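You operate a simulated robot arm through the tools that you are given. There is no shell and no other tool. Be economical: measure what you need, move in short steps, check, and stop when the job is done.

You run a simulated robot arm. Do the job below in one go: nothing can be reset, and whatever is moved stays where it is left.

## Task
Gauge the shell on the ring press, then crimp the disc of that size into it.
Fine: put the gauge back; one stroke of the lever, bar over the shell; swing the bar clear again.

The check looks at the end state, three seconds after you hand in, the way a careful person would. Anything else that was tipped, shoved, dropped, spilled or broken makes it a failure.

## Robot
A 7-joint arm with a two-finger parallel gripper, fixed in place. Base frame: the origin is at the foot of the arm, x ahead of it, y to its left, z up; the work surface is at about z = 0. Lengths are in m, angles in degrees, forces in N, time in s.
With the tool pointing down near the work surface it reaches from about 0.22 to 0.58 m from the base axis. Its first joint turns from -66.0 to 66.0 degrees. Payload 2.5 kg.
Tool frame: the origin (TCP) lies between the finger pads and is the grasp point; the fingertips stand 0.023 m ahead of it; z points along the fingers, y is the line along which they close. Largest opening 0.094 m; finger width 0.038, thickness 0.01; the body of the gripper, 0.054 by 0.096 m, starts 0.039 m behind the TCP.
Orientation is that of the tool frame in the base frame, as [roll, pitch, yaw] about the fixed x, y, z axes, in that order (R = Rz(yaw) Ry(pitch) Rx(roll)). With the fingers straight down and closing along the base's y, the tool's x points along the base's -x, its y along +y and its z along -z.

## Interface
- The arm moves only by the tool arm_command. Its argument "steps" is a list of rows, each an object of numbers (a shift or turn left out is 0, a gripper value left out holds the last): "x", "y", "z": the shift along the base's x, y, z in units of 200 mm (1.0 is 200 mm); "ax", "ay", "az": the turn, a rotation vector about the base's x, y, z in units of 180 degrees (1.0 is 180 degrees); "gripper": the opening, from 0 (shut) to 1 (fully open). In form: [{"x": .., "y": .., "z": .., "ax": .., "ay": .., "az": .., "gripper": ..}, ...]. A call has 1 to 20 rows; each row is the pose to reach, as a shift and turn from the pose commanded when the call began. A call with a number of a shift or a turn outside -1 to 1 is refused whole. A row lasts 0.2 s, in which the tool goes at most 0.05 m and 8.6 degrees; a call with a longer step from one row to the next is refused whole, and so is a gripper value outside its range. Where a pose cannot be reached the arm comes as near as it can. A force on the tool above 40 N (or 10 N above the force at the start of the call, whichever is more), or a blocked arm, ends the call early, and 0.2 s more pass. The fingers move at their own pace (about 0.108 m/s each) and stop on an object; they squeeze with about 24 N. The grip force told is the motor's: it shows also when the fingers shut on nothing. Time passes only in rows, and 0.2 s behind the last, so rows that repeat a pose let the fingers close. The reply holds the time, the measured pose of the TCP, the force on the tool along the base axes, the opening and the grip force, in the units named above and with some noise.
- Cameras (640 x 400 px; columns grow to the right, rows downward): "scene" is fixed at [0.1194, -0.4021, 0.5565]; the picture's right is [0.84, -0.54, 0.00], its down [-0.25, -0.39, -0.89] and it looks along [0.48, 0.75, -0.46] (base axes); focal length 222 px, centre (320, 200). "wrist" rides on the gripper at [-0.039, 0, -0.044] in the tool frame; the picture's right is [0.00, -1.00, 0.00], its down [0.97, 0.00, -0.24] and it looks along [0.24, 0.00, 0.97] (tool axes); focal length 218 px, centre (320, 200). There is no depth. A picture from a camera that has moved, and an enlarged one, comes with that camera's place and axes in the base frame and with its lens.
- snapshot(camera): a new picture of that camera. No time passes.
- close_up(camera, box): a new picture of the part [left, top, right, bottom] of that camera's present view, enlarged. No time passes.
- job_done(): hands the job in; it is judged then, once.

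Work in short steps. Places have to be worked out from the pictures, the camera data and where the tool is seen: move nearer, look again, correct. Check each grasp and each placing, and mend what went wrong. You have 120 turns and 64 pictures in all, those below and enlarged ones among them. Open the gripper and draw the arm clear of the work before you hand the job in, unless the task says otherwise; then end with one line.

The tools are called after "Call:" as a command line: name --argument value ..., lists and objects as JSON in quotes. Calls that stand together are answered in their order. arm_command: Moves the arm, as the interface text tells. Its arguments: {"type":"object","properties":{"steps":{"type":"array","items":{"type":"object","properties":{"x":{"type":"number"},"y":{"type":"number"},"z":{"type":"number"},"ax":{"type":"number"},"ay":{"type":"number"},"az":{"type":"number"},"gripper":{"type":"number"}}}}},"required":["steps"]} The other tools are called the same way: snapshot (camera) takes a picture; close_up (camera, box) takes an enlarged picture of a part of a camera's view; job_done () hands the job in.

At the start:

```text
time_s: 0.0
tcp_pos: [0.3357, 0.0527, 0.5008]
tool_rot: [-180.0, 0.0, 180.0]
contact_force: [-0.5, -0.5, 0.5]
opening: 0.094
grip_force: 0.0
```

scene: 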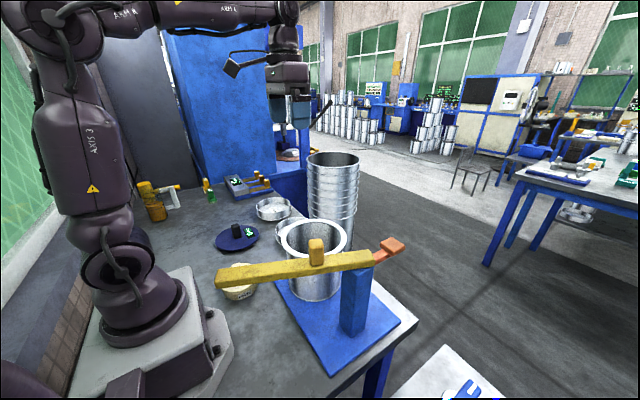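
wrist: 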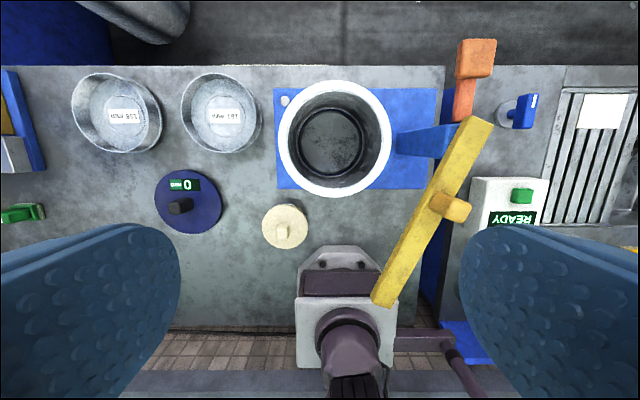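

The wrist view shows the ring press with the shell, a gauge (probably the blue disc with a display), trays with labelled discs, and the lever bar. I'll look closer before moving.

Call:
close_up --camera "wrist" --box '[50, 50, 310, 260]'

Call:
close_up --camera "wrist" --box '[260, 20, 640, 310]'

Call:
close_up --camera "scene" --box '[120, 140, 420, 380]'

```text
1.90 times, centred on (180, 155) of wrist
camera zoom: at [0.3739, 0.0522, 0.5449], right [0.0, -1.0, 0.0], down [-0.97, 0.0, 0.24], along [-0.24, 0.0, -0.97], focal length 416 px, centre (587, 286)
```

zoom: 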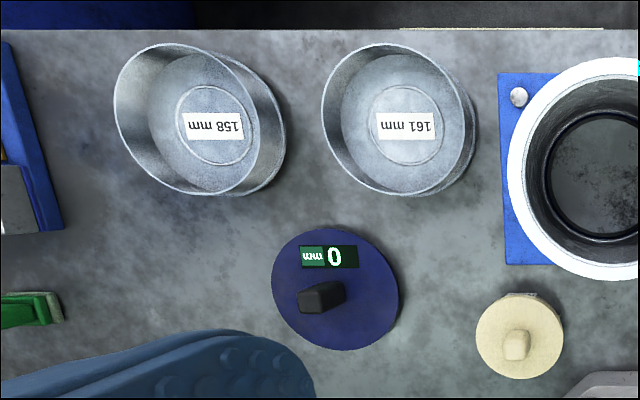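

```text
1.38 times, centred on (450, 165) of wrist
camera zoom: at [0.3739, 0.0522, 0.5449], right [0.0, -1.0, 0.0], down [-0.97, 0.0, 0.24], along [-0.24, 0.0, -0.97], focal length 301 px, centre (141, 248)
```

zoom: 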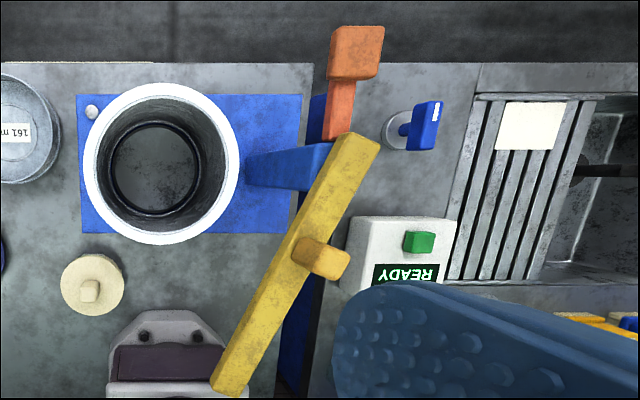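

```text
1.67 times, centred on (270, 260) of scene
camera zoom: at [0.1194, -0.4021, 0.5565], right [0.84, -0.54, 0.0], down [-0.25, -0.39, -0.89], along [0.48, 0.75, -0.46], focal length 370 px, centre (403, 100)
```

zoom: 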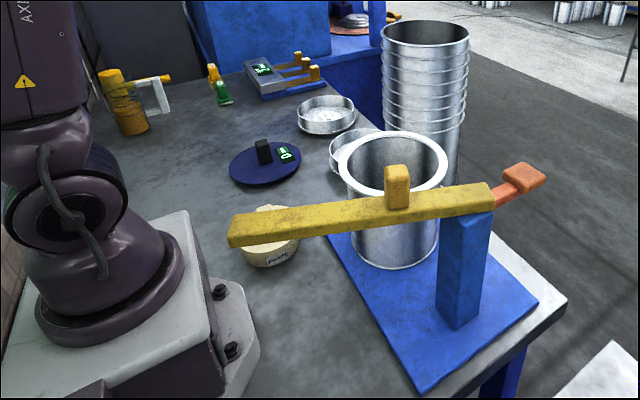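

Estimates: shell rim centre at about (0.388, 0.035, 0.16). Discs: 161 near (0.44, 0.28) and 158 near (0.44, 0.53). Gauge near (0.24, 0.39). I'll move nearer to the gauge and discs for a better look.

Call:
arm_command --steps '[{"x": 0, "y": 0.16, "z": -0.1}, {"x": 0, "y": 0.33, "z": -0.2}, {"x": 0, "y": 0.5, "z": -0.3}, {"x": 0, "y": 0.66, "z": -0.4}, {"x": 0, "y": 0.83, "z": -0.5}, {"x": 0, "y": 1.0, "z": -0.6}, {"x": 0, "y": 1.0, "z": -0.7}]'

Call:
snapshot --camera "wrist"

Call:
snapshot --camera "scene"

```text
time_s: 1.6
tcp_pos: [0.3345, 0.2563, 0.3625]
tool_rot: [180.0, 0.0, 180.0]
contact_force: [-0.2, -0.6, -0.7]
opening: 0.094
grip_force: 0.1
```

```text
58 pictures are left
camera wrist: at [0.3728, 0.2537, 0.4057], right [0.0, -1.0, 0.0], down [-0.97, 0.0, 0.24], along [-0.24, 0.0, -0.97], focal length 218 px, centre (320, 200)
```

wrist: 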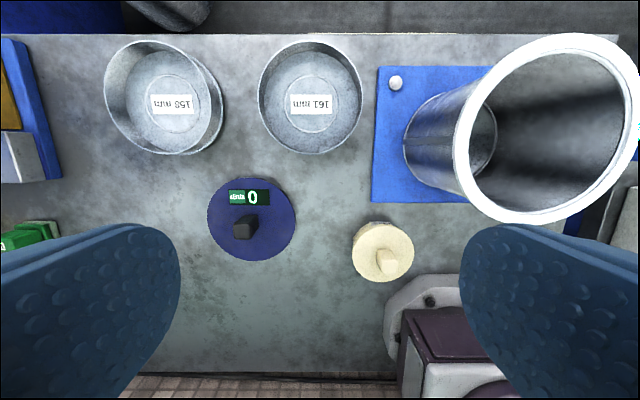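

```text
57 pictures are left
```

scene: 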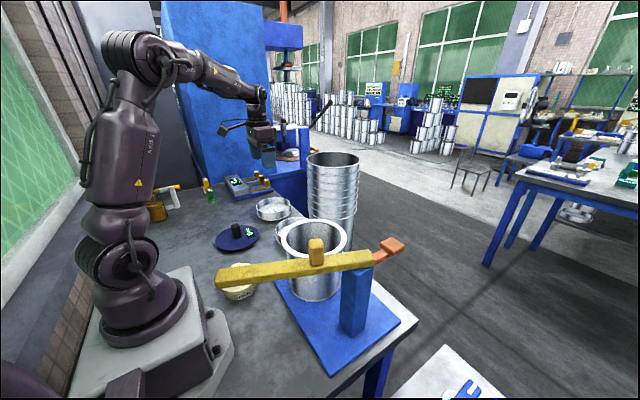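

Now a closer look at the discs and gauge from here.

Call:
close_up --camera "wrist" --box '[90, 30, 390, 220]'

Call:
close_up --camera "scene" --box '[200, 180, 320, 260]'

Call:
close_up --camera "scene" --box '[210, 200, 420, 340]'

```text
2.11 times, centred on (240, 125) of wrist
camera zoom: at [0.3728, 0.2537, 0.4057], right [0.0, -1.0, 0.0], down [-0.97, 0.0, 0.24], along [-0.24, 0.0, -0.97], focal length 460 px, centre (488, 358)
```

zoom: 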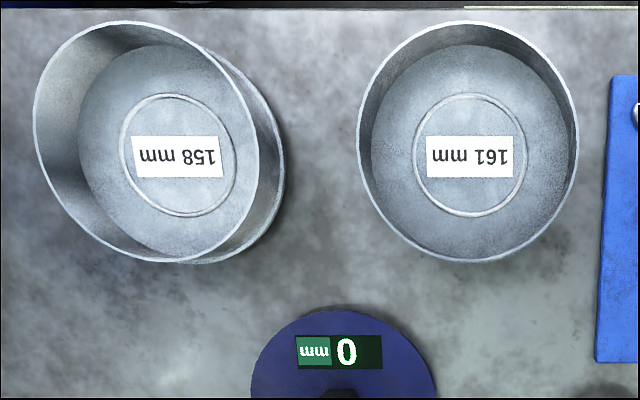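

```text
5.00 times, centred on (260, 220) of scene
camera zoom: at [0.1194, -0.4021, 0.5565], right [0.84, -0.54, 0.0], down [-0.25, -0.39, -0.89], along [0.48, 0.75, -0.46], focal length 1109 px, centre (620, 100)
```

zoom: 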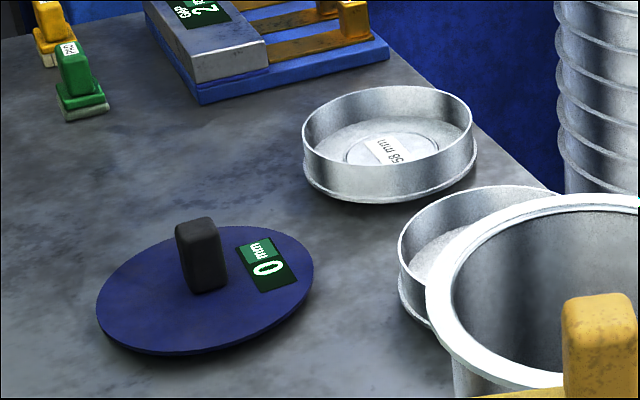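

```text
2.86 times, centred on (315, 270) of scene
camera zoom: at [0.1194, -0.4021, 0.5565], right [0.84, -0.54, 0.0], down [-0.25, -0.39, -0.89], along [0.48, 0.75, -0.46], focal length 634 px, centre (334, 0)
```

zoom: 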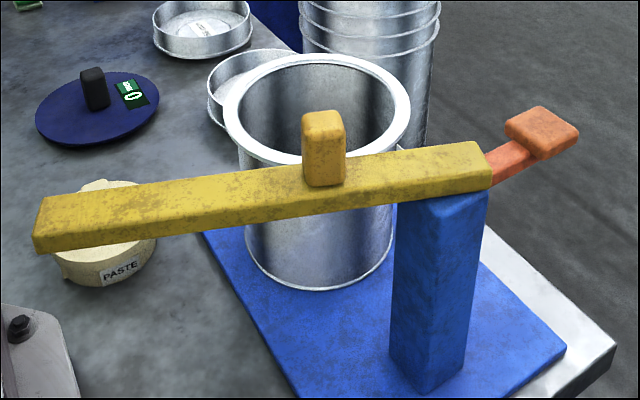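

The gauge has a black knob at about (0.235, 0.385). The discs are thin-walled pans, roughly 0.16 across. I'll hover over the gauge and refine.

Call:
arm_command --steps '[{"x": -0.125, "y": 0.16, "z": -0.1}, {"x": -0.25, "y": 0.32, "z": -0.2}, {"x": -0.375, "y": 0.48, "z": -0.3}, {"x": -0.5, "y": 0.65, "z": -0.45}, {"x": -0.5, "y": 0.65, "z": -0.65}, {"x": -0.5, "y": 0.65, "z": -0.8}]'

Call:
snapshot --camera "wrist"

Call:
close_up --camera "scene" --box '[180, 120, 340, 260]'

```text
refused: row 4 steps farther than a row can; nothing moved
```

```text
53 pictures are left
camera wrist: at [0.3728, 0.2537, 0.4057], right [0.0, -1.0, 0.0], down [-0.97, 0.0, 0.24], along [-0.24, 0.0, -0.97], focal length 218 px, centre (320, 200)
```

wrist: 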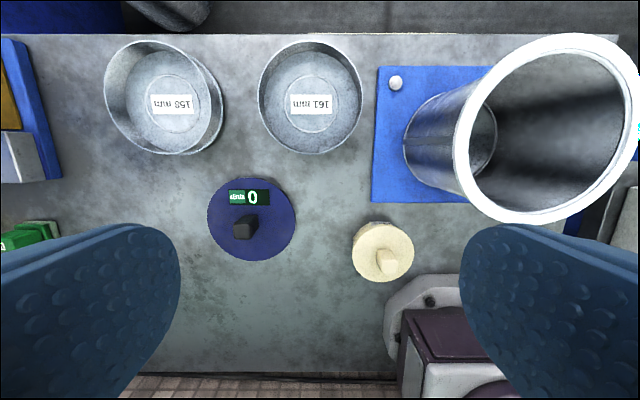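

```text
2.86 times, centred on (260, 190) of scene
camera zoom: at [0.1194, -0.4021, 0.5565], right [0.84, -0.54, 0.0], down [-0.25, -0.39, -0.89], along [0.48, 0.75, -0.46], focal length 634 px, centre (491, 229)
```

zoom: 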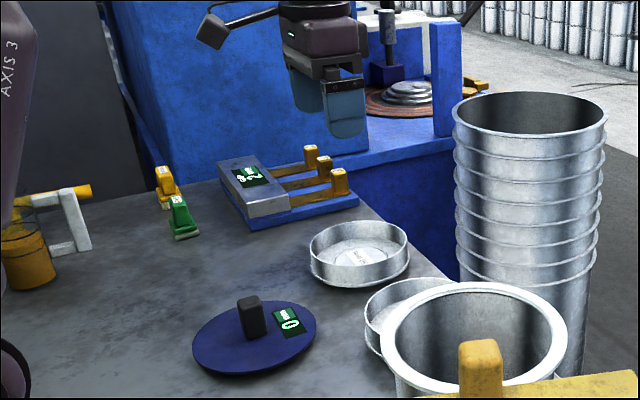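

One row was too long, so the call was refused. I'm resending it with shorter rows, and I'll take pictures only after the move.

Call:
arm_command --steps '[{"x": -0.1, "y": 0.13, "z": -0.1}, {"x": -0.2, "y": 0.26, "z": -0.2}, {"x": -0.3, "y": 0.39, "z": -0.3}, {"x": -0.4, "y": 0.52, "z": -0.4}, {"x": -0.5, "y": 0.65, "z": -0.5}, {"x": -0.5, "y": 0.65, "z": -0.65}, {"x": -0.5, "y": 0.65, "z": -0.8}]'

```text
time_s: 3.2
tcp_pos: [0.2375, 0.3856, 0.2003]
tool_rot: [-180.0, 0.0, -180.0]
contact_force: [-0.8, 0.2, 0.4]
opening: 0.0938
grip_force: 0.1
```

Call:
snapshot --camera "wrist"

```text
51 pictures are left
camera wrist: at [0.2754, 0.3833, 0.2443], right [0.0, -1.0, 0.0], down [-0.97, 0.0, 0.24], along [-0.24, 0.0, -0.97], focal length 218 px, centre (320, 200)
```

wrist: 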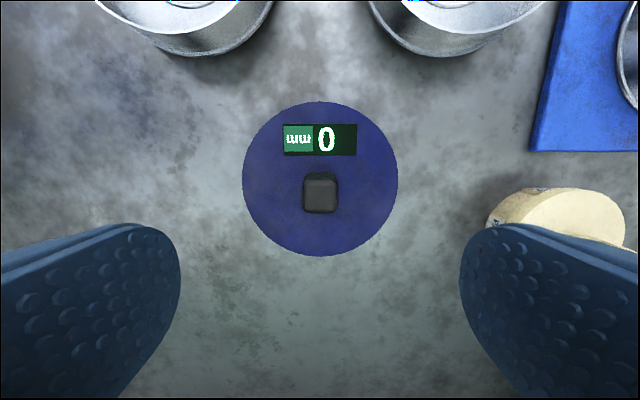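

The gauge is centred under the tool, with its knob at about (0.238, 0.383), 0.03 wide, top near z 0.065. I'll descend to z≈0.045 and close.

Call:
arm_command --steps '[{"z": -0.2}, {"z": -0.4}, {"z": -0.55}, {"z": -0.66}, {"z": -0.76}, {"z": -0.76, "gripper": 0}, {"z": -0.76, "gripper": 0}, {"z": -0.76, "gripper": 0}, {"z": -0.76, "gripper": 0}]'

Call:
close_up --camera "scene" --box '[180, 150, 320, 270]'

```text
time_s: 5.2
tcp_pos: [0.2339, 0.3847, 0.0486]
tool_rot: [-179.9, 0.0, -180.0]
contact_force: [-1.0, -0.3, 0.5]
opening: 0.0299
grip_force: 24.1
```

```text
3.33 times, centred on (250, 210) of scene
camera zoom: at [0.1194, -0.4021, 0.5565], right [0.84, -0.54, 0.0], down [-0.25, -0.39, -0.89], along [0.48, 0.75, -0.46], focal length 739 px, centre (553, 167)
```

zoom: 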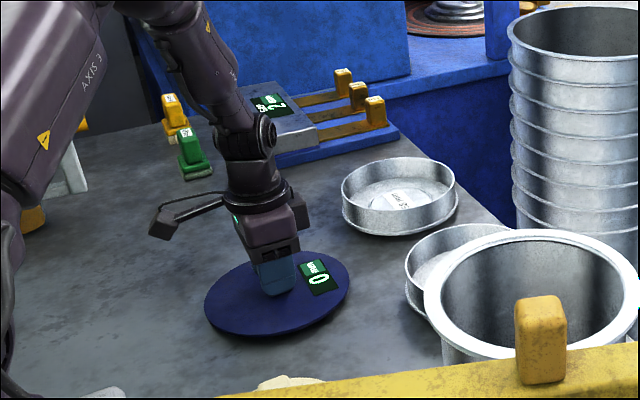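

The knob is gripped (opening 0.030). I'll lift it and carry it toward the shell.

Call:
arm_command --steps '[{"z": 0.2}, {"z": 0.4}, {"z": 0.6}, {"z": 0.8}, {"z": 1.0}, {"x": 0.1, "y": -0.2, "z": 1.0}, {"x": 0.2, "y": -0.4, "z": 1.0}, {"x": 0.3, "y": -0.6, "z": 1.0}, {"x": 0.4, "y": -0.8, "z": 1.0}, {"x": 0.5, "y": -1.0, "z": 1.0}]'

Call:
arm_command --steps '[{"z": 0.2}, {"x": 0.05, "y": -0.15, "z": 0.2}, {"x": 0.1, "y": -0.3, "z": 0.2}, {"x": 0.15, "y": -0.45, "z": 0.2}, {"x": 0.2, "y": -0.6, "z": 0.2}, {"x": 0.25, "y": -0.764, "z": 0.2}, {"x": 0.25, "y": -0.764, "z": 0.2}]'

Call:
snapshot --camera "wrist"

Call:
snapshot --camera "scene"

```text
time_s: 7.4
tcp_pos: [0.3345, 0.183, 0.2488]
tool_rot: [179.9, 0.1, -179.9]
contact_force: [0.3, 0.5, -3.3]
opening: 0.0301
grip_force: 23.9
```

```text
time_s: 9.0
tcp_pos: [0.3855, 0.0302, 0.29]
tool_rot: [-179.9, 0.0, -179.9]
contact_force: [-0.1, 0.4, -3.8]
opening: 0.0298
grip_force: 24.0
```

```text
49 pictures are left
camera wrist: at [0.4238, 0.0288, 0.3335], right [0.0, -1.0, 0.0], down [-0.97, 0.0, 0.24], along [-0.24, 0.0, -0.97], focal length 218 px, centre (320, 200)
```

wrist: 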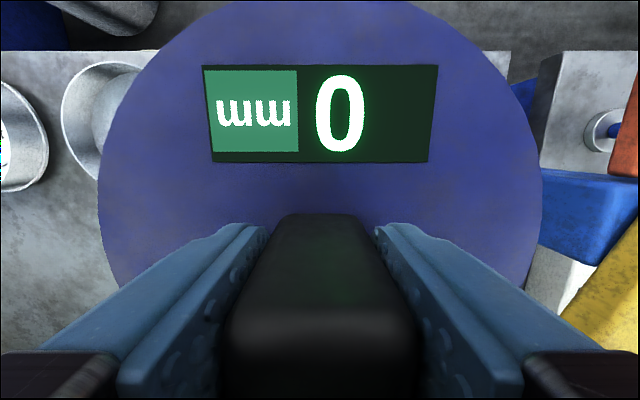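

```text
48 pictures are left
```

scene: 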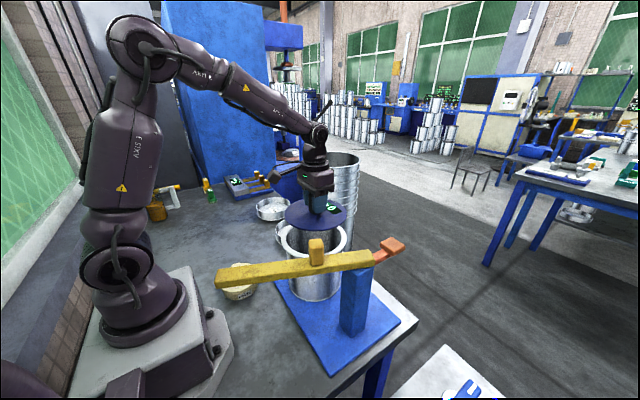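

The gauge is held level over the shell. I'll lower it to just above the rim and check the alignment.

Call:
arm_command --steps '[{"z": -0.1}, {"z": -0.2}]'

Call:
close_up --camera "scene" --box '[260, 170, 380, 270]'

Call:
snapshot --camera "wrist"

```text
time_s: 9.6
tcp_pos: [0.3844, 0.03, 0.2493]
tool_rot: [180.0, 0.0, -179.9]
contact_force: [-0.4, -1.2, -3.1]
opening: 0.0298
grip_force: 23.9
```

```text
4.00 times, centred on (320, 220) of scene
camera zoom: at [0.1194, -0.4021, 0.5565], right [0.84, -0.54, 0.0], down [-0.25, -0.39, -0.89], along [0.48, 0.75, -0.46], focal length 887 px, centre (320, 120)
```

zoom: 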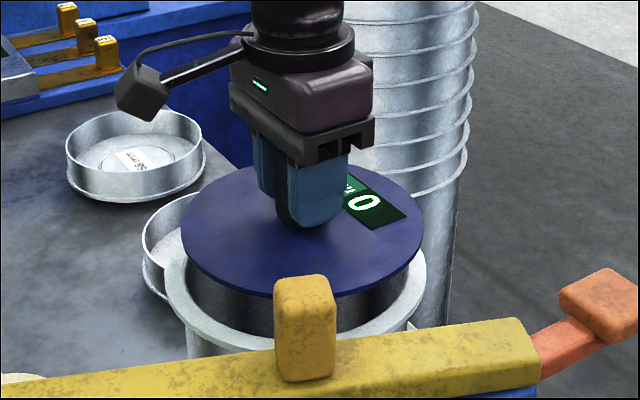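

```text
46 pictures are left
camera wrist: at [0.4231, 0.0293, 0.2931], right [0.0, -1.0, 0.0], down [-0.97, 0.0, 0.24], along [-0.24, 0.0, -0.97], focal length 218 px, centre (320, 200)
```

wrist: 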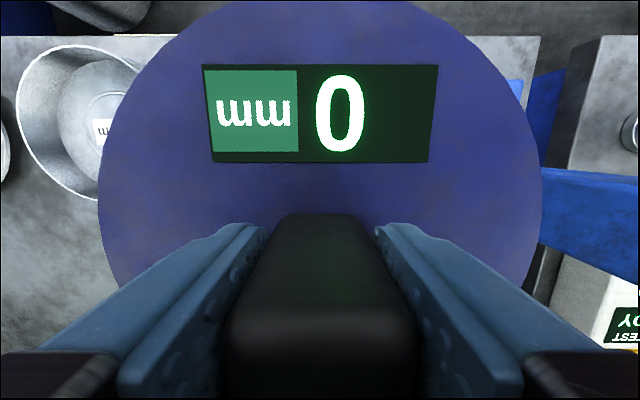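

The gauge lines up with the rim to within a few millimetres. I'll lower it in small steps until contact.

Call:
arm_command --steps '[{"z": -0.05}, {"z": -0.08}, {"z": -0.1}, {"z": -0.12}, {"z": -0.14}, {"z": -0.16}]'

Call:
close_up --camera "scene" --box '[260, 170, 380, 270]'

```text
time_s: 11.0
tcp_pos: [0.3859, 0.0305, 0.2155]
tool_rot: [-179.9, -0.2, 179.9]
contact_force: [-2.2, -0.1, -2.7]
opening: 0.0296
grip_force: 24.0
```

```text
4.00 times, centred on (320, 220) of scene
camera zoom: at [0.1194, -0.4021, 0.5565], right [0.84, -0.54, 0.0], down [-0.25, -0.39, -0.89], along [0.48, 0.75, -0.46], focal length 887 px, centre (320, 120)
```

zoom: 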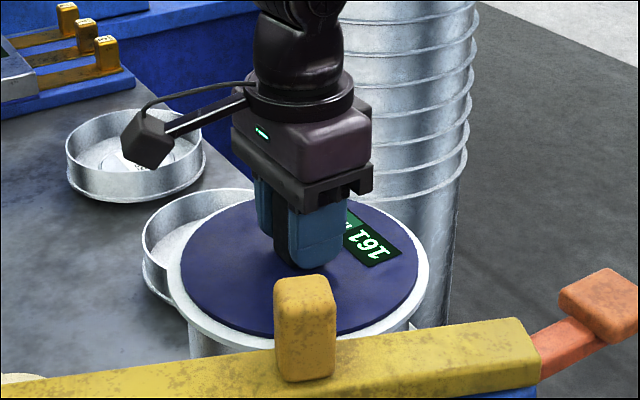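

It reads 161, but there is no clear contact yet. I'll lower until it seats to get a firm reading.

Call:
arm_command --steps '[{"z": -0.01}, {"z": -0.02}, {"z": -0.03}, {"z": -0.04}]'

Call:
snapshot --camera "wrist"

Call:
close_up --camera "scene" --box '[260, 170, 380, 270]'

```text
time_s: 12.0
tcp_pos: [0.3861, 0.031, 0.2096]
tool_rot: [180.0, 0.2, 179.9]
contact_force: [-2.9, -6.4, 17.3]
opening: 0.0298
grip_force: 24.3
```

```text
44 pictures are left
camera wrist: at [0.4248, 0.029, 0.2543], right [0.0, -1.0, 0.0], down [-0.97, 0.0, 0.24], along [-0.24, 0.0, -0.97], focal length 218 px, centre (320, 200)
```

wrist: 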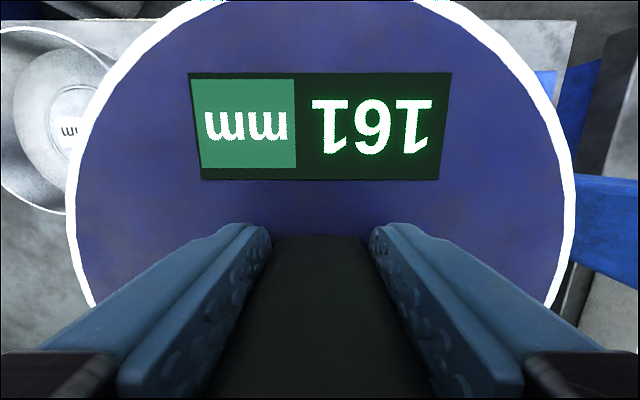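

```text
4.00 times, centred on (320, 220) of scene
camera zoom: at [0.1193, -0.4022, 0.5565], right [0.84, -0.54, 0.0], down [-0.25, -0.39, -0.89], along [0.48, 0.75, -0.46], focal length 887 px, centre (320, 120)
```

zoom: 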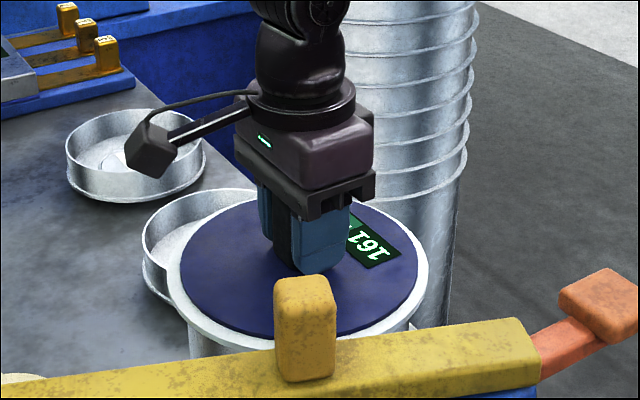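

Seated, it firmly reads 161 mm, and the gauge is nearly concentric with the rim, so the shell centre is about (0.388, 0.031) with the rim at z≈0.163. Now the gauge goes back to its spot.

Call:
arm_command --steps '[{"z": 0.1}, {"z": 0.25}, {"z": 0.4}, {"x": -0.07, "y": 0.2, "z": 0.4}, {"x": -0.15, "y": 0.4, "z": 0.4}, {"x": -0.25, "y": 0.6, "z": 0.4}, {"x": -0.35, "y": 0.8, "z": 0.4}, {"x": -0.45, "y": 1.0, "z": 0.4}]'

Call:
arm_command --steps '[{"x": -0.1, "y": 0.2}, {"x": -0.2, "y": 0.4}, {"x": -0.25, "y": 0.6}, {"x": -0.3, "y": 0.764}, {"x": -0.3, "y": 0.764, "z": -0.2}, {"x": -0.3, "y": 0.764, "z": -0.4}, {"x": -0.3, "y": 0.764, "z": -0.6}, {"x": -0.3, "y": 0.764, "z": -0.8}, {"x": -0.3, "y": 0.764, "z": -1.0}]'

Call:
arm_command --steps '[{"z": -0.1}, {"z": -0.13}, {"z": -0.15}, {"z": -0.165}, {"z": -0.18}]'

Call:
close_up --camera "scene" --box '[180, 150, 320, 270]'

```text
time_s: 13.8
tcp_pos: [0.2939, 0.2303, 0.2887]
tool_rot: [-179.9, 0.0, 179.9]
contact_force: [-0.8, -0.4, -2.2]
opening: 0.0298
grip_force: 23.9
```

```text
time_s: 15.8
tcp_pos: [0.2325, 0.384, 0.0905]
tool_rot: [-179.9, 0.0, 180.0]
contact_force: [0.7, -0.1, -2.6]
opening: 0.0298
grip_force: 23.9
```

```text
time_s: 17.0
tcp_pos: [0.2335, 0.3851, 0.0543]
tool_rot: [-180.0, 0.0, 179.9]
contact_force: [0.3, -1.1, -3.5]
opening: 0.0299
grip_force: 24.2
```

```text
3.33 times, centred on (250, 210) of scene
camera zoom: at [0.1194, -0.4021, 0.5565], right [0.84, -0.54, 0.0], down [-0.25, -0.39, -0.89], along [0.48, 0.75, -0.46], focal length 739 px, centre (553, 167)
```

zoom: 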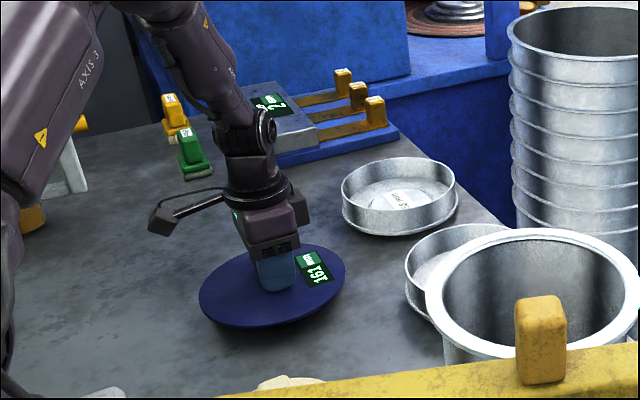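

The display holds 161. I'll lower the last few millimetres until contact, then release.

Call:
arm_command --steps '[{"z": -0.01}, {"z": -0.02}, {"z": -0.025}, {"z": -0.03}, {"z": -0.03}]'

```text
time_s: 18.2
tcp_pos: [0.2356, 0.3837, 0.0484]
tool_rot: [-180.0, 0.0, 180.0]
contact_force: [-0.1, -0.1, -2.8]
opening: 0.0298
grip_force: 24.0
```

Call:
arm_command --steps '[{"z": -0.005}, {"z": -0.01}, {"z": -0.013}]'

```text
time_s: 19.0
tcp_pos: [0.2354, 0.3837, 0.044]
tool_rot: [180.0, 0.0, -180.0]
contact_force: [-0.2, 0.6, -3.2]
opening: 0.0301
grip_force: 23.9
```

It's still hanging, as the knob slid a little in the grip when it met the rim. I'll go a bit lower.

Call:
arm_command --steps '[{"z": -0.007}, {"z": -0.014}, {"z": -0.021}]'

Call:
close_up --camera "scene" --box '[210, 190, 280, 260]'

```text
time_s: 19.8
tcp_pos: [0.2346, 0.3839, 0.041]
tool_rot: [180.0, 0.0, -179.9]
contact_force: [-0.5, -0.5, -0.8]
opening: 0.03
grip_force: 23.5
```

```text
5.71 times, centred on (245, 225) of scene
camera zoom: at [0.1194, -0.4021, 0.5565], right [0.84, -0.54, 0.0], down [-0.25, -0.39, -0.89], along [0.48, 0.75, -0.46], focal length 1267 px, centre (749, 57)
```

zoom: 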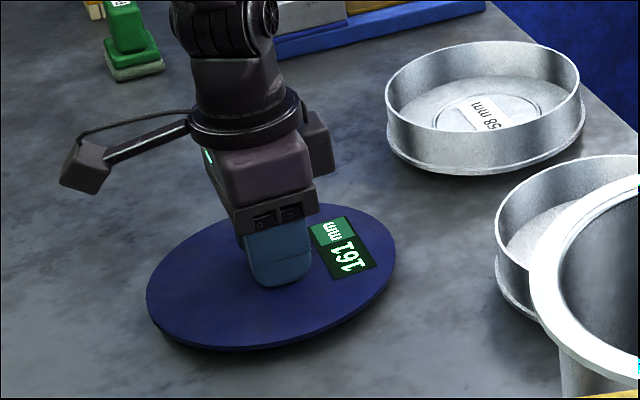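

The weight is off the gripper, so the gauge rests on the table. I'll open and rise.

Call:
arm_command --steps '[{"gripper": 0.6}, {"gripper": 0.6}, {"z": 0.15}, {"z": 0.35}, {"z": 0.55}, {"z": 0.75}, {"z": 0.95, "gripper": 1}]'

Call:
snapshot --camera "scene"

```text
time_s: 21.4
tcp_pos: [0.236, 0.3831, 0.2311]
tool_rot: [179.9, 0.0, -180.0]
contact_force: [-0.2, -0.4, 0.0]
opening: 0.094
grip_force: 0.1
```

```text
40 pictures are left
```

scene: 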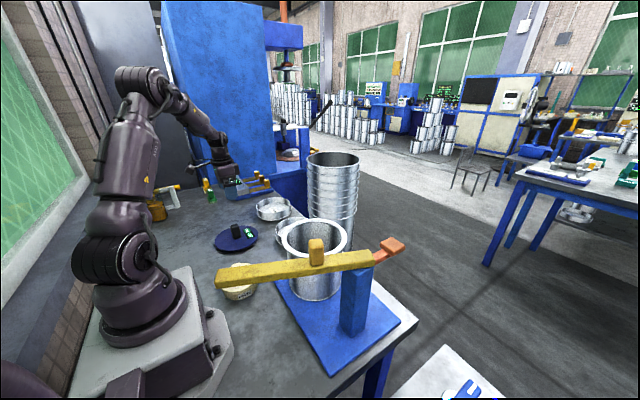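

The gauge is back in place. Next I'll move over the 161 disc for a close look at its wall and the shell mouth.

Call:
arm_command --steps '[{"x": 0.15, "y": -0.09, "z": 0.08}, {"x": 0.3, "y": -0.18, "z": 0.15}, {"x": 0.45, "y": -0.27, "z": 0.2}, {"x": 0.6, "y": -0.36, "z": 0.25}, {"x": 0.76, "y": -0.46, "z": 0.25}, {"x": 0.92, "y": -0.56, "z": 0.25}, {"x": 0.92, "y": -0.56, "z": 0.25}]'

Call:
snapshot --camera "wrist"

```text
time_s: 23.0
tcp_pos: [0.4201, 0.2739, 0.2812]
tool_rot: [-180.0, 0.0, -179.9]
contact_force: [-0.4, -0.1, -0.6]
opening: 0.094
grip_force: 0.1
```

```text
39 pictures are left
camera wrist: at [0.4585, 0.2717, 0.3246], right [0.0, -1.0, 0.0], down [-0.97, 0.0, 0.24], along [-0.24, 0.0, -0.97], focal length 218 px, centre (320, 200)
```

wrist: 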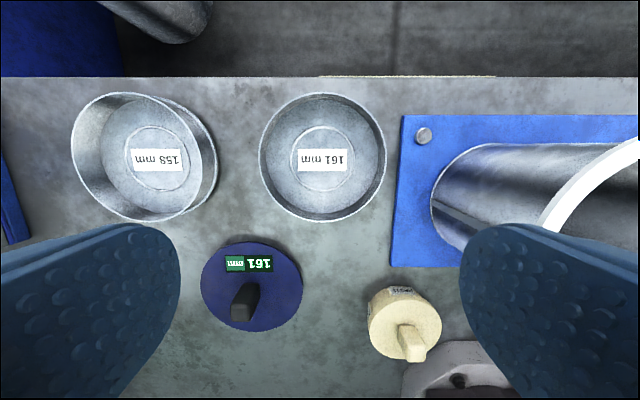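

The disc rim is centred near (0.4445, 0.268) and its wall top is at z≈0.04. I'll grip the +y side of the wall, first hovering at z≈0.11 to check.

Call:
arm_command --steps '[{"x": 0.06, "y": 0.2, "z": -0.1}, {"x": 0.124, "y": 0.39, "z": -0.2}, {"x": 0.124, "y": 0.39, "z": -0.4}, {"x": 0.124, "y": 0.39, "z": -0.6}, {"x": 0.124, "y": 0.39, "z": -0.8}, {"x": 0.124, "y": 0.39, "z": -0.85}]'

Call:
snapshot --camera "wrist"

Call:
close_up --camera "scene" --box '[220, 160, 340, 260]'

```text
time_s: 24.4
tcp_pos: [0.4434, 0.3481, 0.111]
tool_rot: [180.0, 0.0, -180.0]
contact_force: [0.3, 0.0, -0.3]
opening: 0.0942
grip_force: 0.1
```

```text
38 pictures are left
camera wrist: at [0.4818, 0.3461, 0.1552], right [0.0, -1.0, 0.0], down [-0.97, 0.0, 0.24], along [-0.24, 0.0, -0.97], focal length 218 px, centre (320, 200)
```

wrist: 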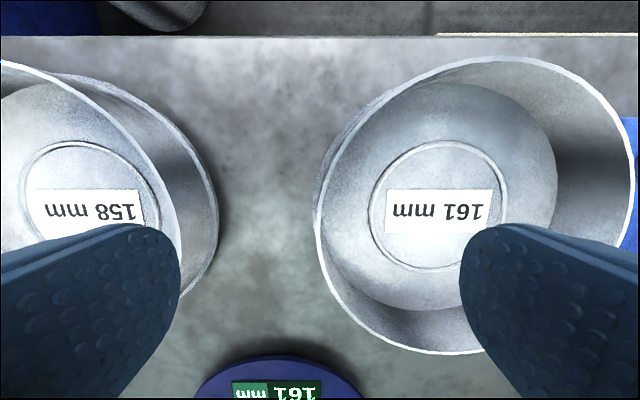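

```text
4.00 times, centred on (280, 210) of scene
camera zoom: at [0.1194, -0.4021, 0.5565], right [0.84, -0.54, 0.0], down [-0.25, -0.39, -0.89], along [0.48, 0.75, -0.46], focal length 887 px, centre (480, 160)
```

zoom: 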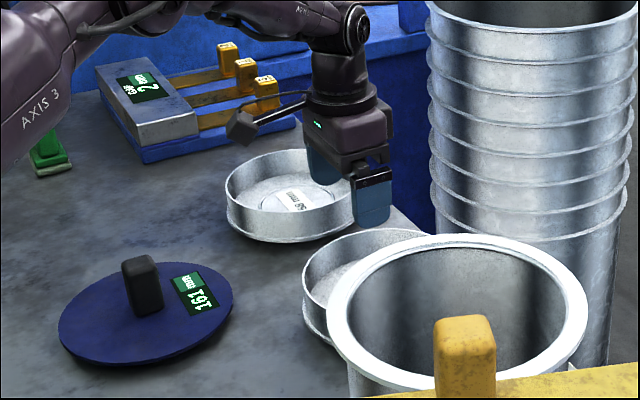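

The rim is at z≈0.048, its diameter is 0.161, and the wall is right under the TCP at y≈0.348. The inner floor is at about z 0.017. I'll descend to z≈0.050 and close.

Call:
arm_command --steps '[{"z": -0.12}, {"z": -0.2}, {"z": -0.26}, {"z": -0.305}, {"z": -0.305, "gripper": 0.3}, {"z": -0.305, "gripper": 0.3}, {"z": -0.305, "gripper": 0}, {"z": -0.305, "gripper": 0}, {"z": -0.305, "gripper": 0}]'

Call:
snapshot --camera "wrist"

```text
time_s: 26.4
tcp_pos: [0.4442, 0.3507, 0.0495]
tool_rot: [180.0, 0.0, -180.0]
contact_force: [-0.4, -0.4, -0.1]
opening: 0.0038
grip_force: 24.2
```

```text
36 pictures are left
camera wrist: at [0.483, 0.3482, 0.0931], right [0.0, -1.0, 0.0], down [-0.97, 0.0, 0.24], along [-0.24, 0.0, -0.97], focal length 218 px, centre (320, 200)
```

wrist: 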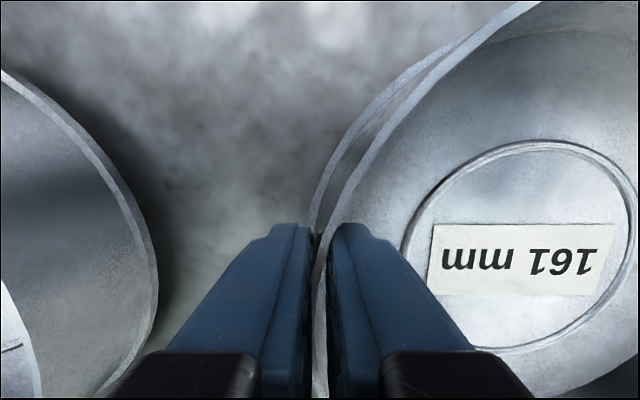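

The wall is gripped (0.0038 thick). I'll lift it and check for tilt.

Call:
arm_command --steps '[{"z": 0.06}, {"z": 0.15}, {"z": 0.3}, {"z": 0.5}, {"z": 0.7}, {"z": 0.9}, {"z": 1.0}, {"z": 1.0}]'

Call:
close_up --camera "scene" --box '[220, 130, 380, 250]'

Call:
snapshot --camera "wrist"

```text
time_s: 28.2
tcp_pos: [0.4442, 0.3491, 0.25]
tool_rot: [180.0, 0.1, -180.0]
contact_force: [-0.5, 0.1, -1.3]
opening: 0.0038
grip_force: 24.6
```

```text
3.33 times, centred on (300, 190) of scene
camera zoom: at [0.1194, -0.4021, 0.5565], right [0.84, -0.54, 0.0], down [-0.25, -0.39, -0.89], along [0.48, 0.75, -0.46], focal length 739 px, centre (387, 233)
```

zoom: 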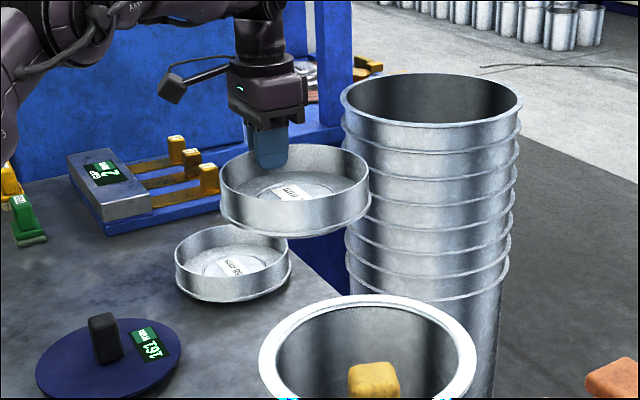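

```text
34 pictures are left
camera wrist: at [0.4821, 0.3482, 0.2939], right [0.0, -1.0, 0.0], down [-0.97, 0.0, 0.24], along [-0.24, 0.0, -0.97], focal length 218 px, centre (320, 200)
```

wrist: 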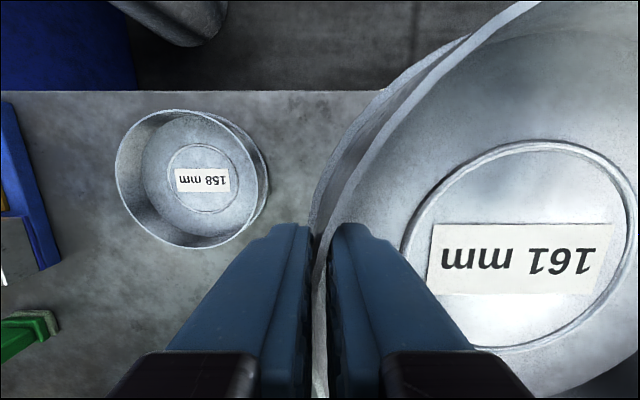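

The disc hangs level. I'll carry it over the shell; the TCP target is about (0.3895, 0.110).

Call:
arm_command --steps '[{"x": -0.05, "y": -0.2}, {"x": -0.1, "y": -0.4}, {"x": -0.16, "y": -0.6}, {"x": -0.22, "y": -0.8}, {"x": -0.275, "y": -1.0}]'

Call:
arm_command --steps '[{"y": -0.1}, {"y": -0.194}, {"y": -0.194, "z": -0.05}, {"y": -0.194, "z": -0.05}]'

Call:
close_up --camera "scene" --box '[240, 160, 400, 260]'

Call:
snapshot --camera "wrist"

```text
time_s: 29.4
tcp_pos: [0.39, 0.1521, 0.2495]
tool_rot: [-180.0, -0.1, 179.9]
contact_force: [0.8, -0.3, -1.2]
opening: 0.0038
grip_force: 23.9
```

```text
time_s: 30.4
tcp_pos: [0.3893, 0.1116, 0.2386]
tool_rot: [-180.0, -0.1, -180.0]
contact_force: [1.2, -1.1, -2.1]
opening: 0.004
grip_force: 23.8
```

```text
4.00 times, centred on (320, 210) of scene
camera zoom: at [0.1194, -0.4021, 0.5565], right [0.84, -0.54, 0.0], down [-0.25, -0.39, -0.89], along [0.48, 0.75, -0.46], focal length 887 px, centre (320, 160)
```

zoom: 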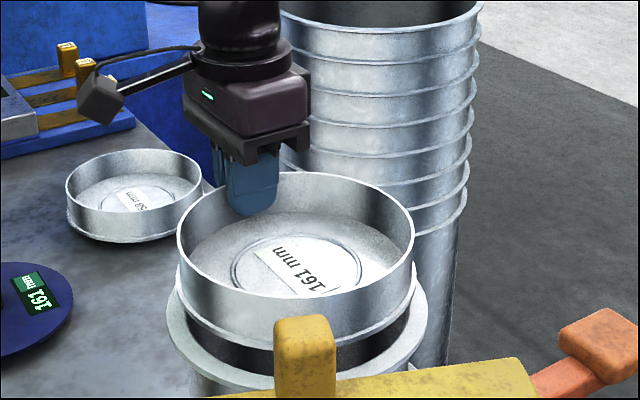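

```text
32 pictures are left
camera wrist: at [0.427, 0.1104, 0.2836], right [0.0, -1.0, 0.0], down [-0.97, 0.0, 0.24], along [-0.24, 0.0, -0.97], focal length 218 px, centre (320, 200)
```

wrist: 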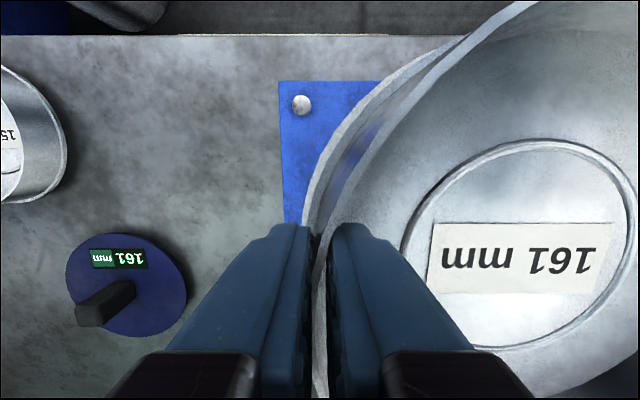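

Laterally (image columns) the disc and rim are aligned. I'll enlarge the front edge to check the depth alignment.

Call:
close_up --camera "scene" --box '[276, 200, 356, 264]'

```text
6.25 times, centred on (316, 232) of scene
camera zoom: at [0.1194, -0.4021, 0.5565], right [0.84, -0.54, 0.0], down [-0.25, -0.39, -0.89], along [0.48, 0.75, -0.46], focal length 1386 px, centre (345, 0)
```

zoom: 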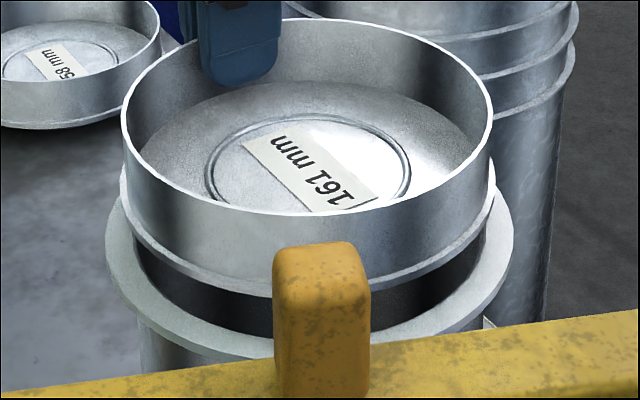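

Sizes: rim OD ≈0.186, mouth ≈0.160, disc lip ≈0.168. So the lip seats on the rim and the centring must be good to about 4 mm. I'll lower to just above the rim to compare the margins.

Call:
arm_command --steps '[{"z": -0.03}, {"z": -0.06}, {"z": -0.085}, {"z": -0.085}]'

Call:
close_up --camera "scene" --box '[276, 200, 356, 264]'

Call:
snapshot --camera "wrist"

```text
time_s: 31.4
tcp_pos: [0.3888, 0.11, 0.2216]
tool_rot: [-179.9, 0.0, 180.0]
contact_force: [-0.7, -2.2, -2.5]
opening: 0.0037
grip_force: 23.6
```

```text
6.25 times, centred on (316, 232) of scene
camera zoom: at [0.1194, -0.4021, 0.5565], right [0.84, -0.54, 0.0], down [-0.25, -0.39, -0.89], along [0.48, 0.75, -0.46], focal length 1386 px, centre (345, 0)
```

zoom: 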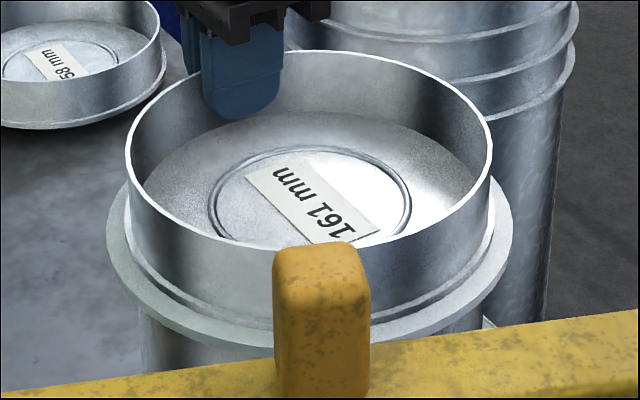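

```text
29 pictures are left
camera wrist: at [0.4274, 0.1097, 0.2661], right [0.0, -1.0, 0.0], down [-0.97, 0.0, 0.24], along [-0.24, 0.0, -0.97], focal length 218 px, centre (320, 200)
```

wrist: 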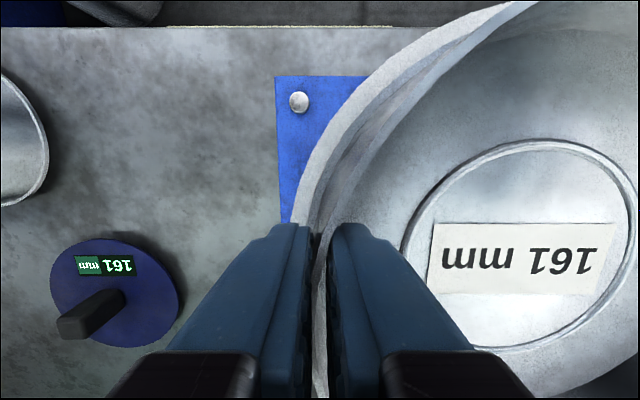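

Left and right margins are equal (20 px each). I'll lower the last few millimetres to touch, then judge the front margin.

Call:
arm_command --steps '[{"z": -0.006}, {"z": -0.012}, {"z": -0.018}, {"z": -0.018}]'

Call:
close_up --camera "scene" --box '[276, 210, 356, 264]'

```text
time_s: 32.4
tcp_pos: [0.3891, 0.1116, 0.2191]
tool_rot: [179.9, 0.1, -180.0]
contact_force: [-5.2, -3.0, 9.2]
opening: 0.0039
grip_force: 23.9
```

```text
7.41 times, centred on (316, 237) of scene
camera zoom: at [0.1194, -0.4021, 0.5565], right [0.84, -0.54, 0.0], down [-0.25, -0.39, -0.89], along [0.48, 0.75, -0.46], focal length 1643 px, centre (350, -74)
```

zoom: 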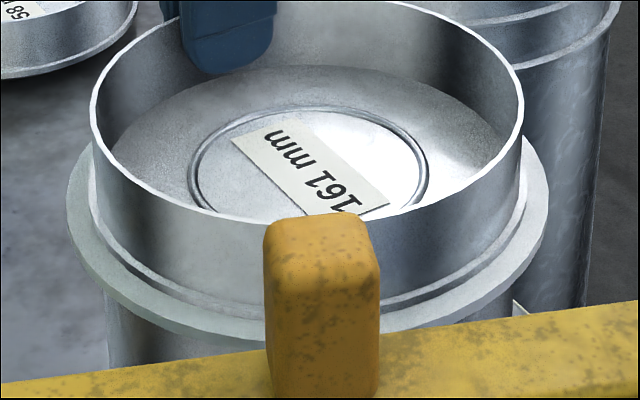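

Contact is made, and the margins look even, about 9 mm at the left, right and +y sides. I'll release gently and rise straight up.

Call:
arm_command --steps '[{"z": 0, "gripper": 0.15}, {"z": 0, "gripper": 0.25}, {"z": 0, "gripper": 0.25}, {"z": 0.1, "gripper": 0.25}, {"z": 0.25, "gripper": 0.25}, {"z": 0.45, "gripper": 0.25}, {"z": 0.65}]'

Call:
snapshot --camera "wrist"

Call:
close_up --camera "scene" --box '[240, 190, 420, 330]'

```text
time_s: 34.0
tcp_pos: [0.3892, 0.1126, 0.3496]
tool_rot: [180.0, 0.0, -180.0]
contact_force: [-0.5, -0.5, 0.5]
opening: 0.0234
grip_force: 0.0
```

```text
27 pictures are left
camera wrist: at [0.4275, 0.1108, 0.3928], right [0.0, -1.0, 0.0], down [-0.97, 0.0, 0.24], along [-0.24, 0.0, -0.97], focal length 218 px, centre (320, 200)
```

wrist: 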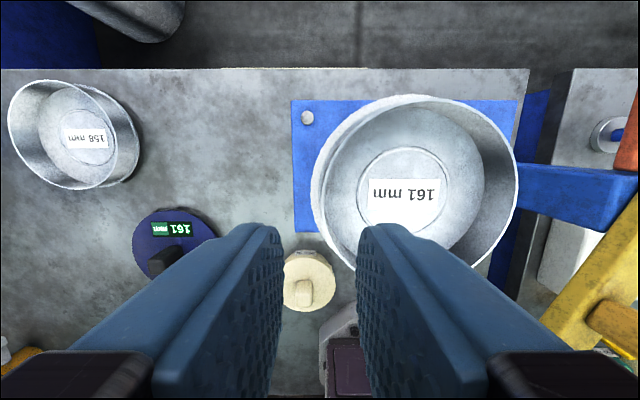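

```text
2.86 times, centred on (330, 260) of scene
camera zoom: at [0.1194, -0.4021, 0.5565], right [0.84, -0.54, 0.0], down [-0.25, -0.39, -0.89], along [0.48, 0.75, -0.46], focal length 634 px, centre (291, 29)
```

zoom: 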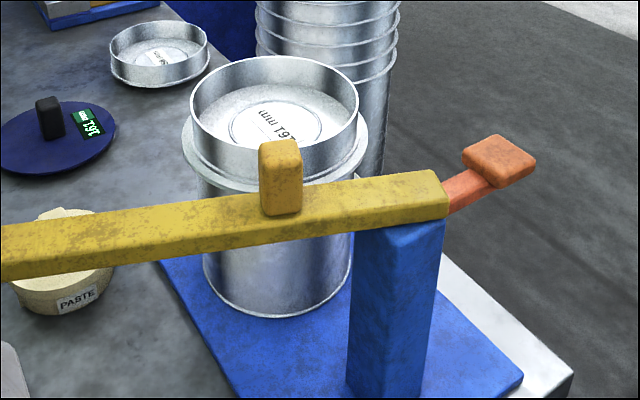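

The disc is released and sits on the rim. I'll move over the shell, toward the bar, to check centring and locate the bar, its knob and the orange lever.

Call:
arm_command --steps '[{"y": -0.2, "z": 0.1}, {"y": -0.4, "z": 0.2}, {"y": -0.6, "z": 0.3}, {"y": -0.75, "z": 0.4, "gripper": 1}, {"y": -0.75, "z": 0.4}]'

Call:
snapshot --camera "wrist"

```text
time_s: 35.2
tcp_pos: [0.3895, -0.0361, 0.4285]
tool_rot: [-180.0, 0.1, 179.9]
contact_force: [0.4, 0.1, -0.2]
opening: 0.0942
grip_force: 0.1
```

```text
25 pictures are left
camera wrist: at [0.4273, -0.0376, 0.4724], right [0.0, -1.0, 0.0], down [-0.97, 0.0, 0.24], along [-0.24, 0.0, -0.97], focal length 218 px, centre (320, 200)
```

wrist: 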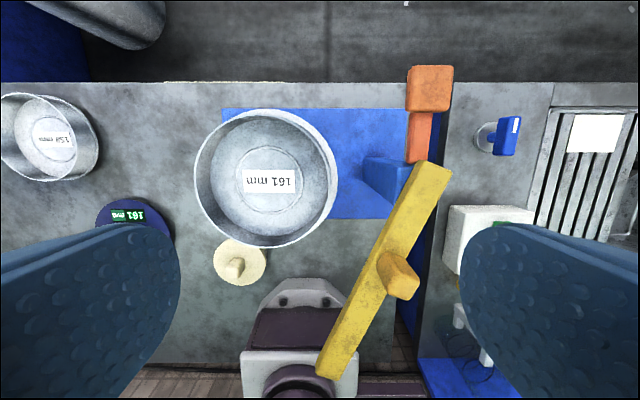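

I need the bar height relative to the disc wall top (~0.218). I'll enlarge the current wrist view for precise triangulation.

Call:
close_up --camera "wrist" --box '[300, 50, 480, 390]'

Call:
close_up --camera "wrist" --box '[180, 90, 460, 265]'

Call:
close_up --camera "scene" --box '[300, 220, 420, 350]'

```text
1.18 times, centred on (390, 220) of wrist
camera zoom: at [0.4273, -0.0376, 0.4724], right [0.0, -1.0, 0.0], down [-0.97, 0.0, 0.24], along [-0.24, 0.0, -0.97], focal length 257 px, centre (238, 176)
```

zoom: 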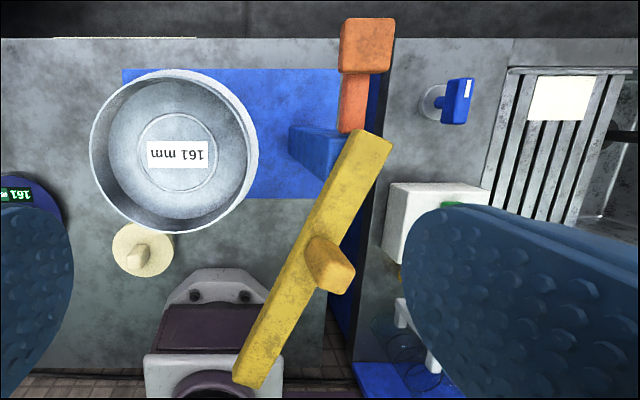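

```text
2.29 times, centred on (320, 178) of wrist
camera zoom: at [0.4273, -0.0376, 0.4724], right [0.0, -1.0, 0.0], down [-0.97, 0.0, 0.24], along [-0.24, 0.0, -0.97], focal length 499 px, centre (320, 251)
```

zoom: 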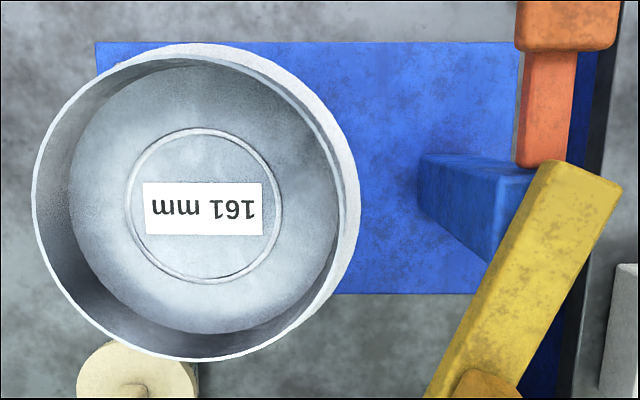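

```text
3.08 times, centred on (360, 285) of scene
camera zoom: at [0.1194, -0.4022, 0.5565], right [0.84, -0.54, 0.0], down [-0.25, -0.39, -0.89], along [0.48, 0.75, -0.46], focal length 682 px, centre (197, -62)
```

zoom: 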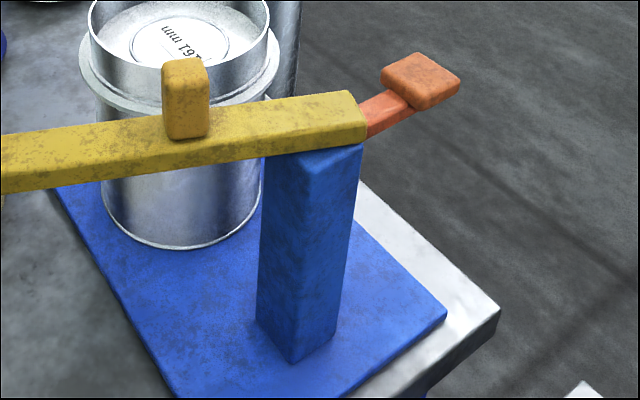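

The disc is centred on the rim to about 1 mm. The bar pivots near (0.385, -0.148) at about 162°. Its knob is at about (0.296, -0.121) with its top near z 0.28, and the separate orange lever pad is near (0.49, -0.16). I'll hover over the knob with the fingers turned square to the bar.

Call:
arm_command --steps '[{"x": -0.12, "y": -0.1, "z": -0.05, "az": -0.03}, {"x": -0.24, "y": -0.2, "z": -0.1, "az": -0.06}, {"x": -0.36, "y": -0.3, "z": -0.2, "az": -0.09}, {"x": -0.468, "y": -0.405, "z": -0.3, "az": -0.097}, {"x": -0.468, "y": -0.405, "z": -0.35, "az": -0.097}, {"x": -0.468, "y": -0.405, "z": -0.35, "az": -0.097}]'

Call:
snapshot --camera "wrist"

Call:
close_up --camera "scene" --box '[230, 160, 410, 300]'

```text
time_s: 36.6
tcp_pos: [0.295, -0.119, 0.3569]
tool_rot: [-180.0, 0.0, 162.5]
contact_force: [0.9, -0.3, -0.1]
opening: 0.0938
grip_force: 0.0
```

```text
21 pictures are left
camera wrist: at [0.3322, -0.1329, 0.4013], right [-0.3, -0.95, 0.0], down [-0.93, 0.29, 0.24], along [-0.23, 0.07, -0.97], focal length 218 px, centre (320, 200)
```

wrist: 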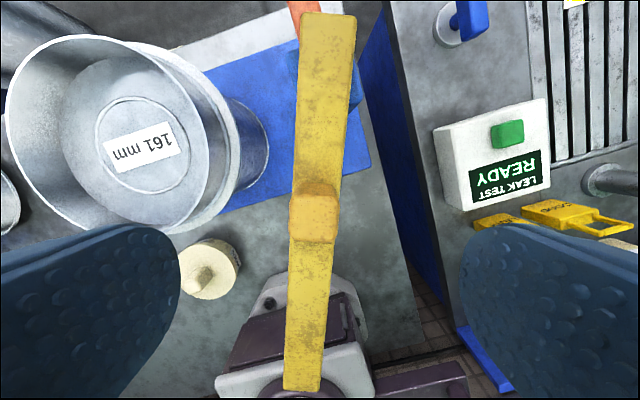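

```text
2.86 times, centred on (320, 230) of scene
camera zoom: at [0.1194, -0.4021, 0.5565], right [0.84, -0.54, 0.0], down [-0.25, -0.39, -0.89], along [0.48, 0.75, -0.46], focal length 634 px, centre (320, 114)
```

zoom: 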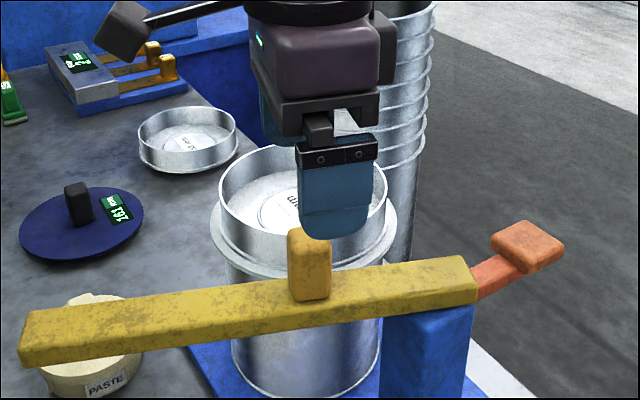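

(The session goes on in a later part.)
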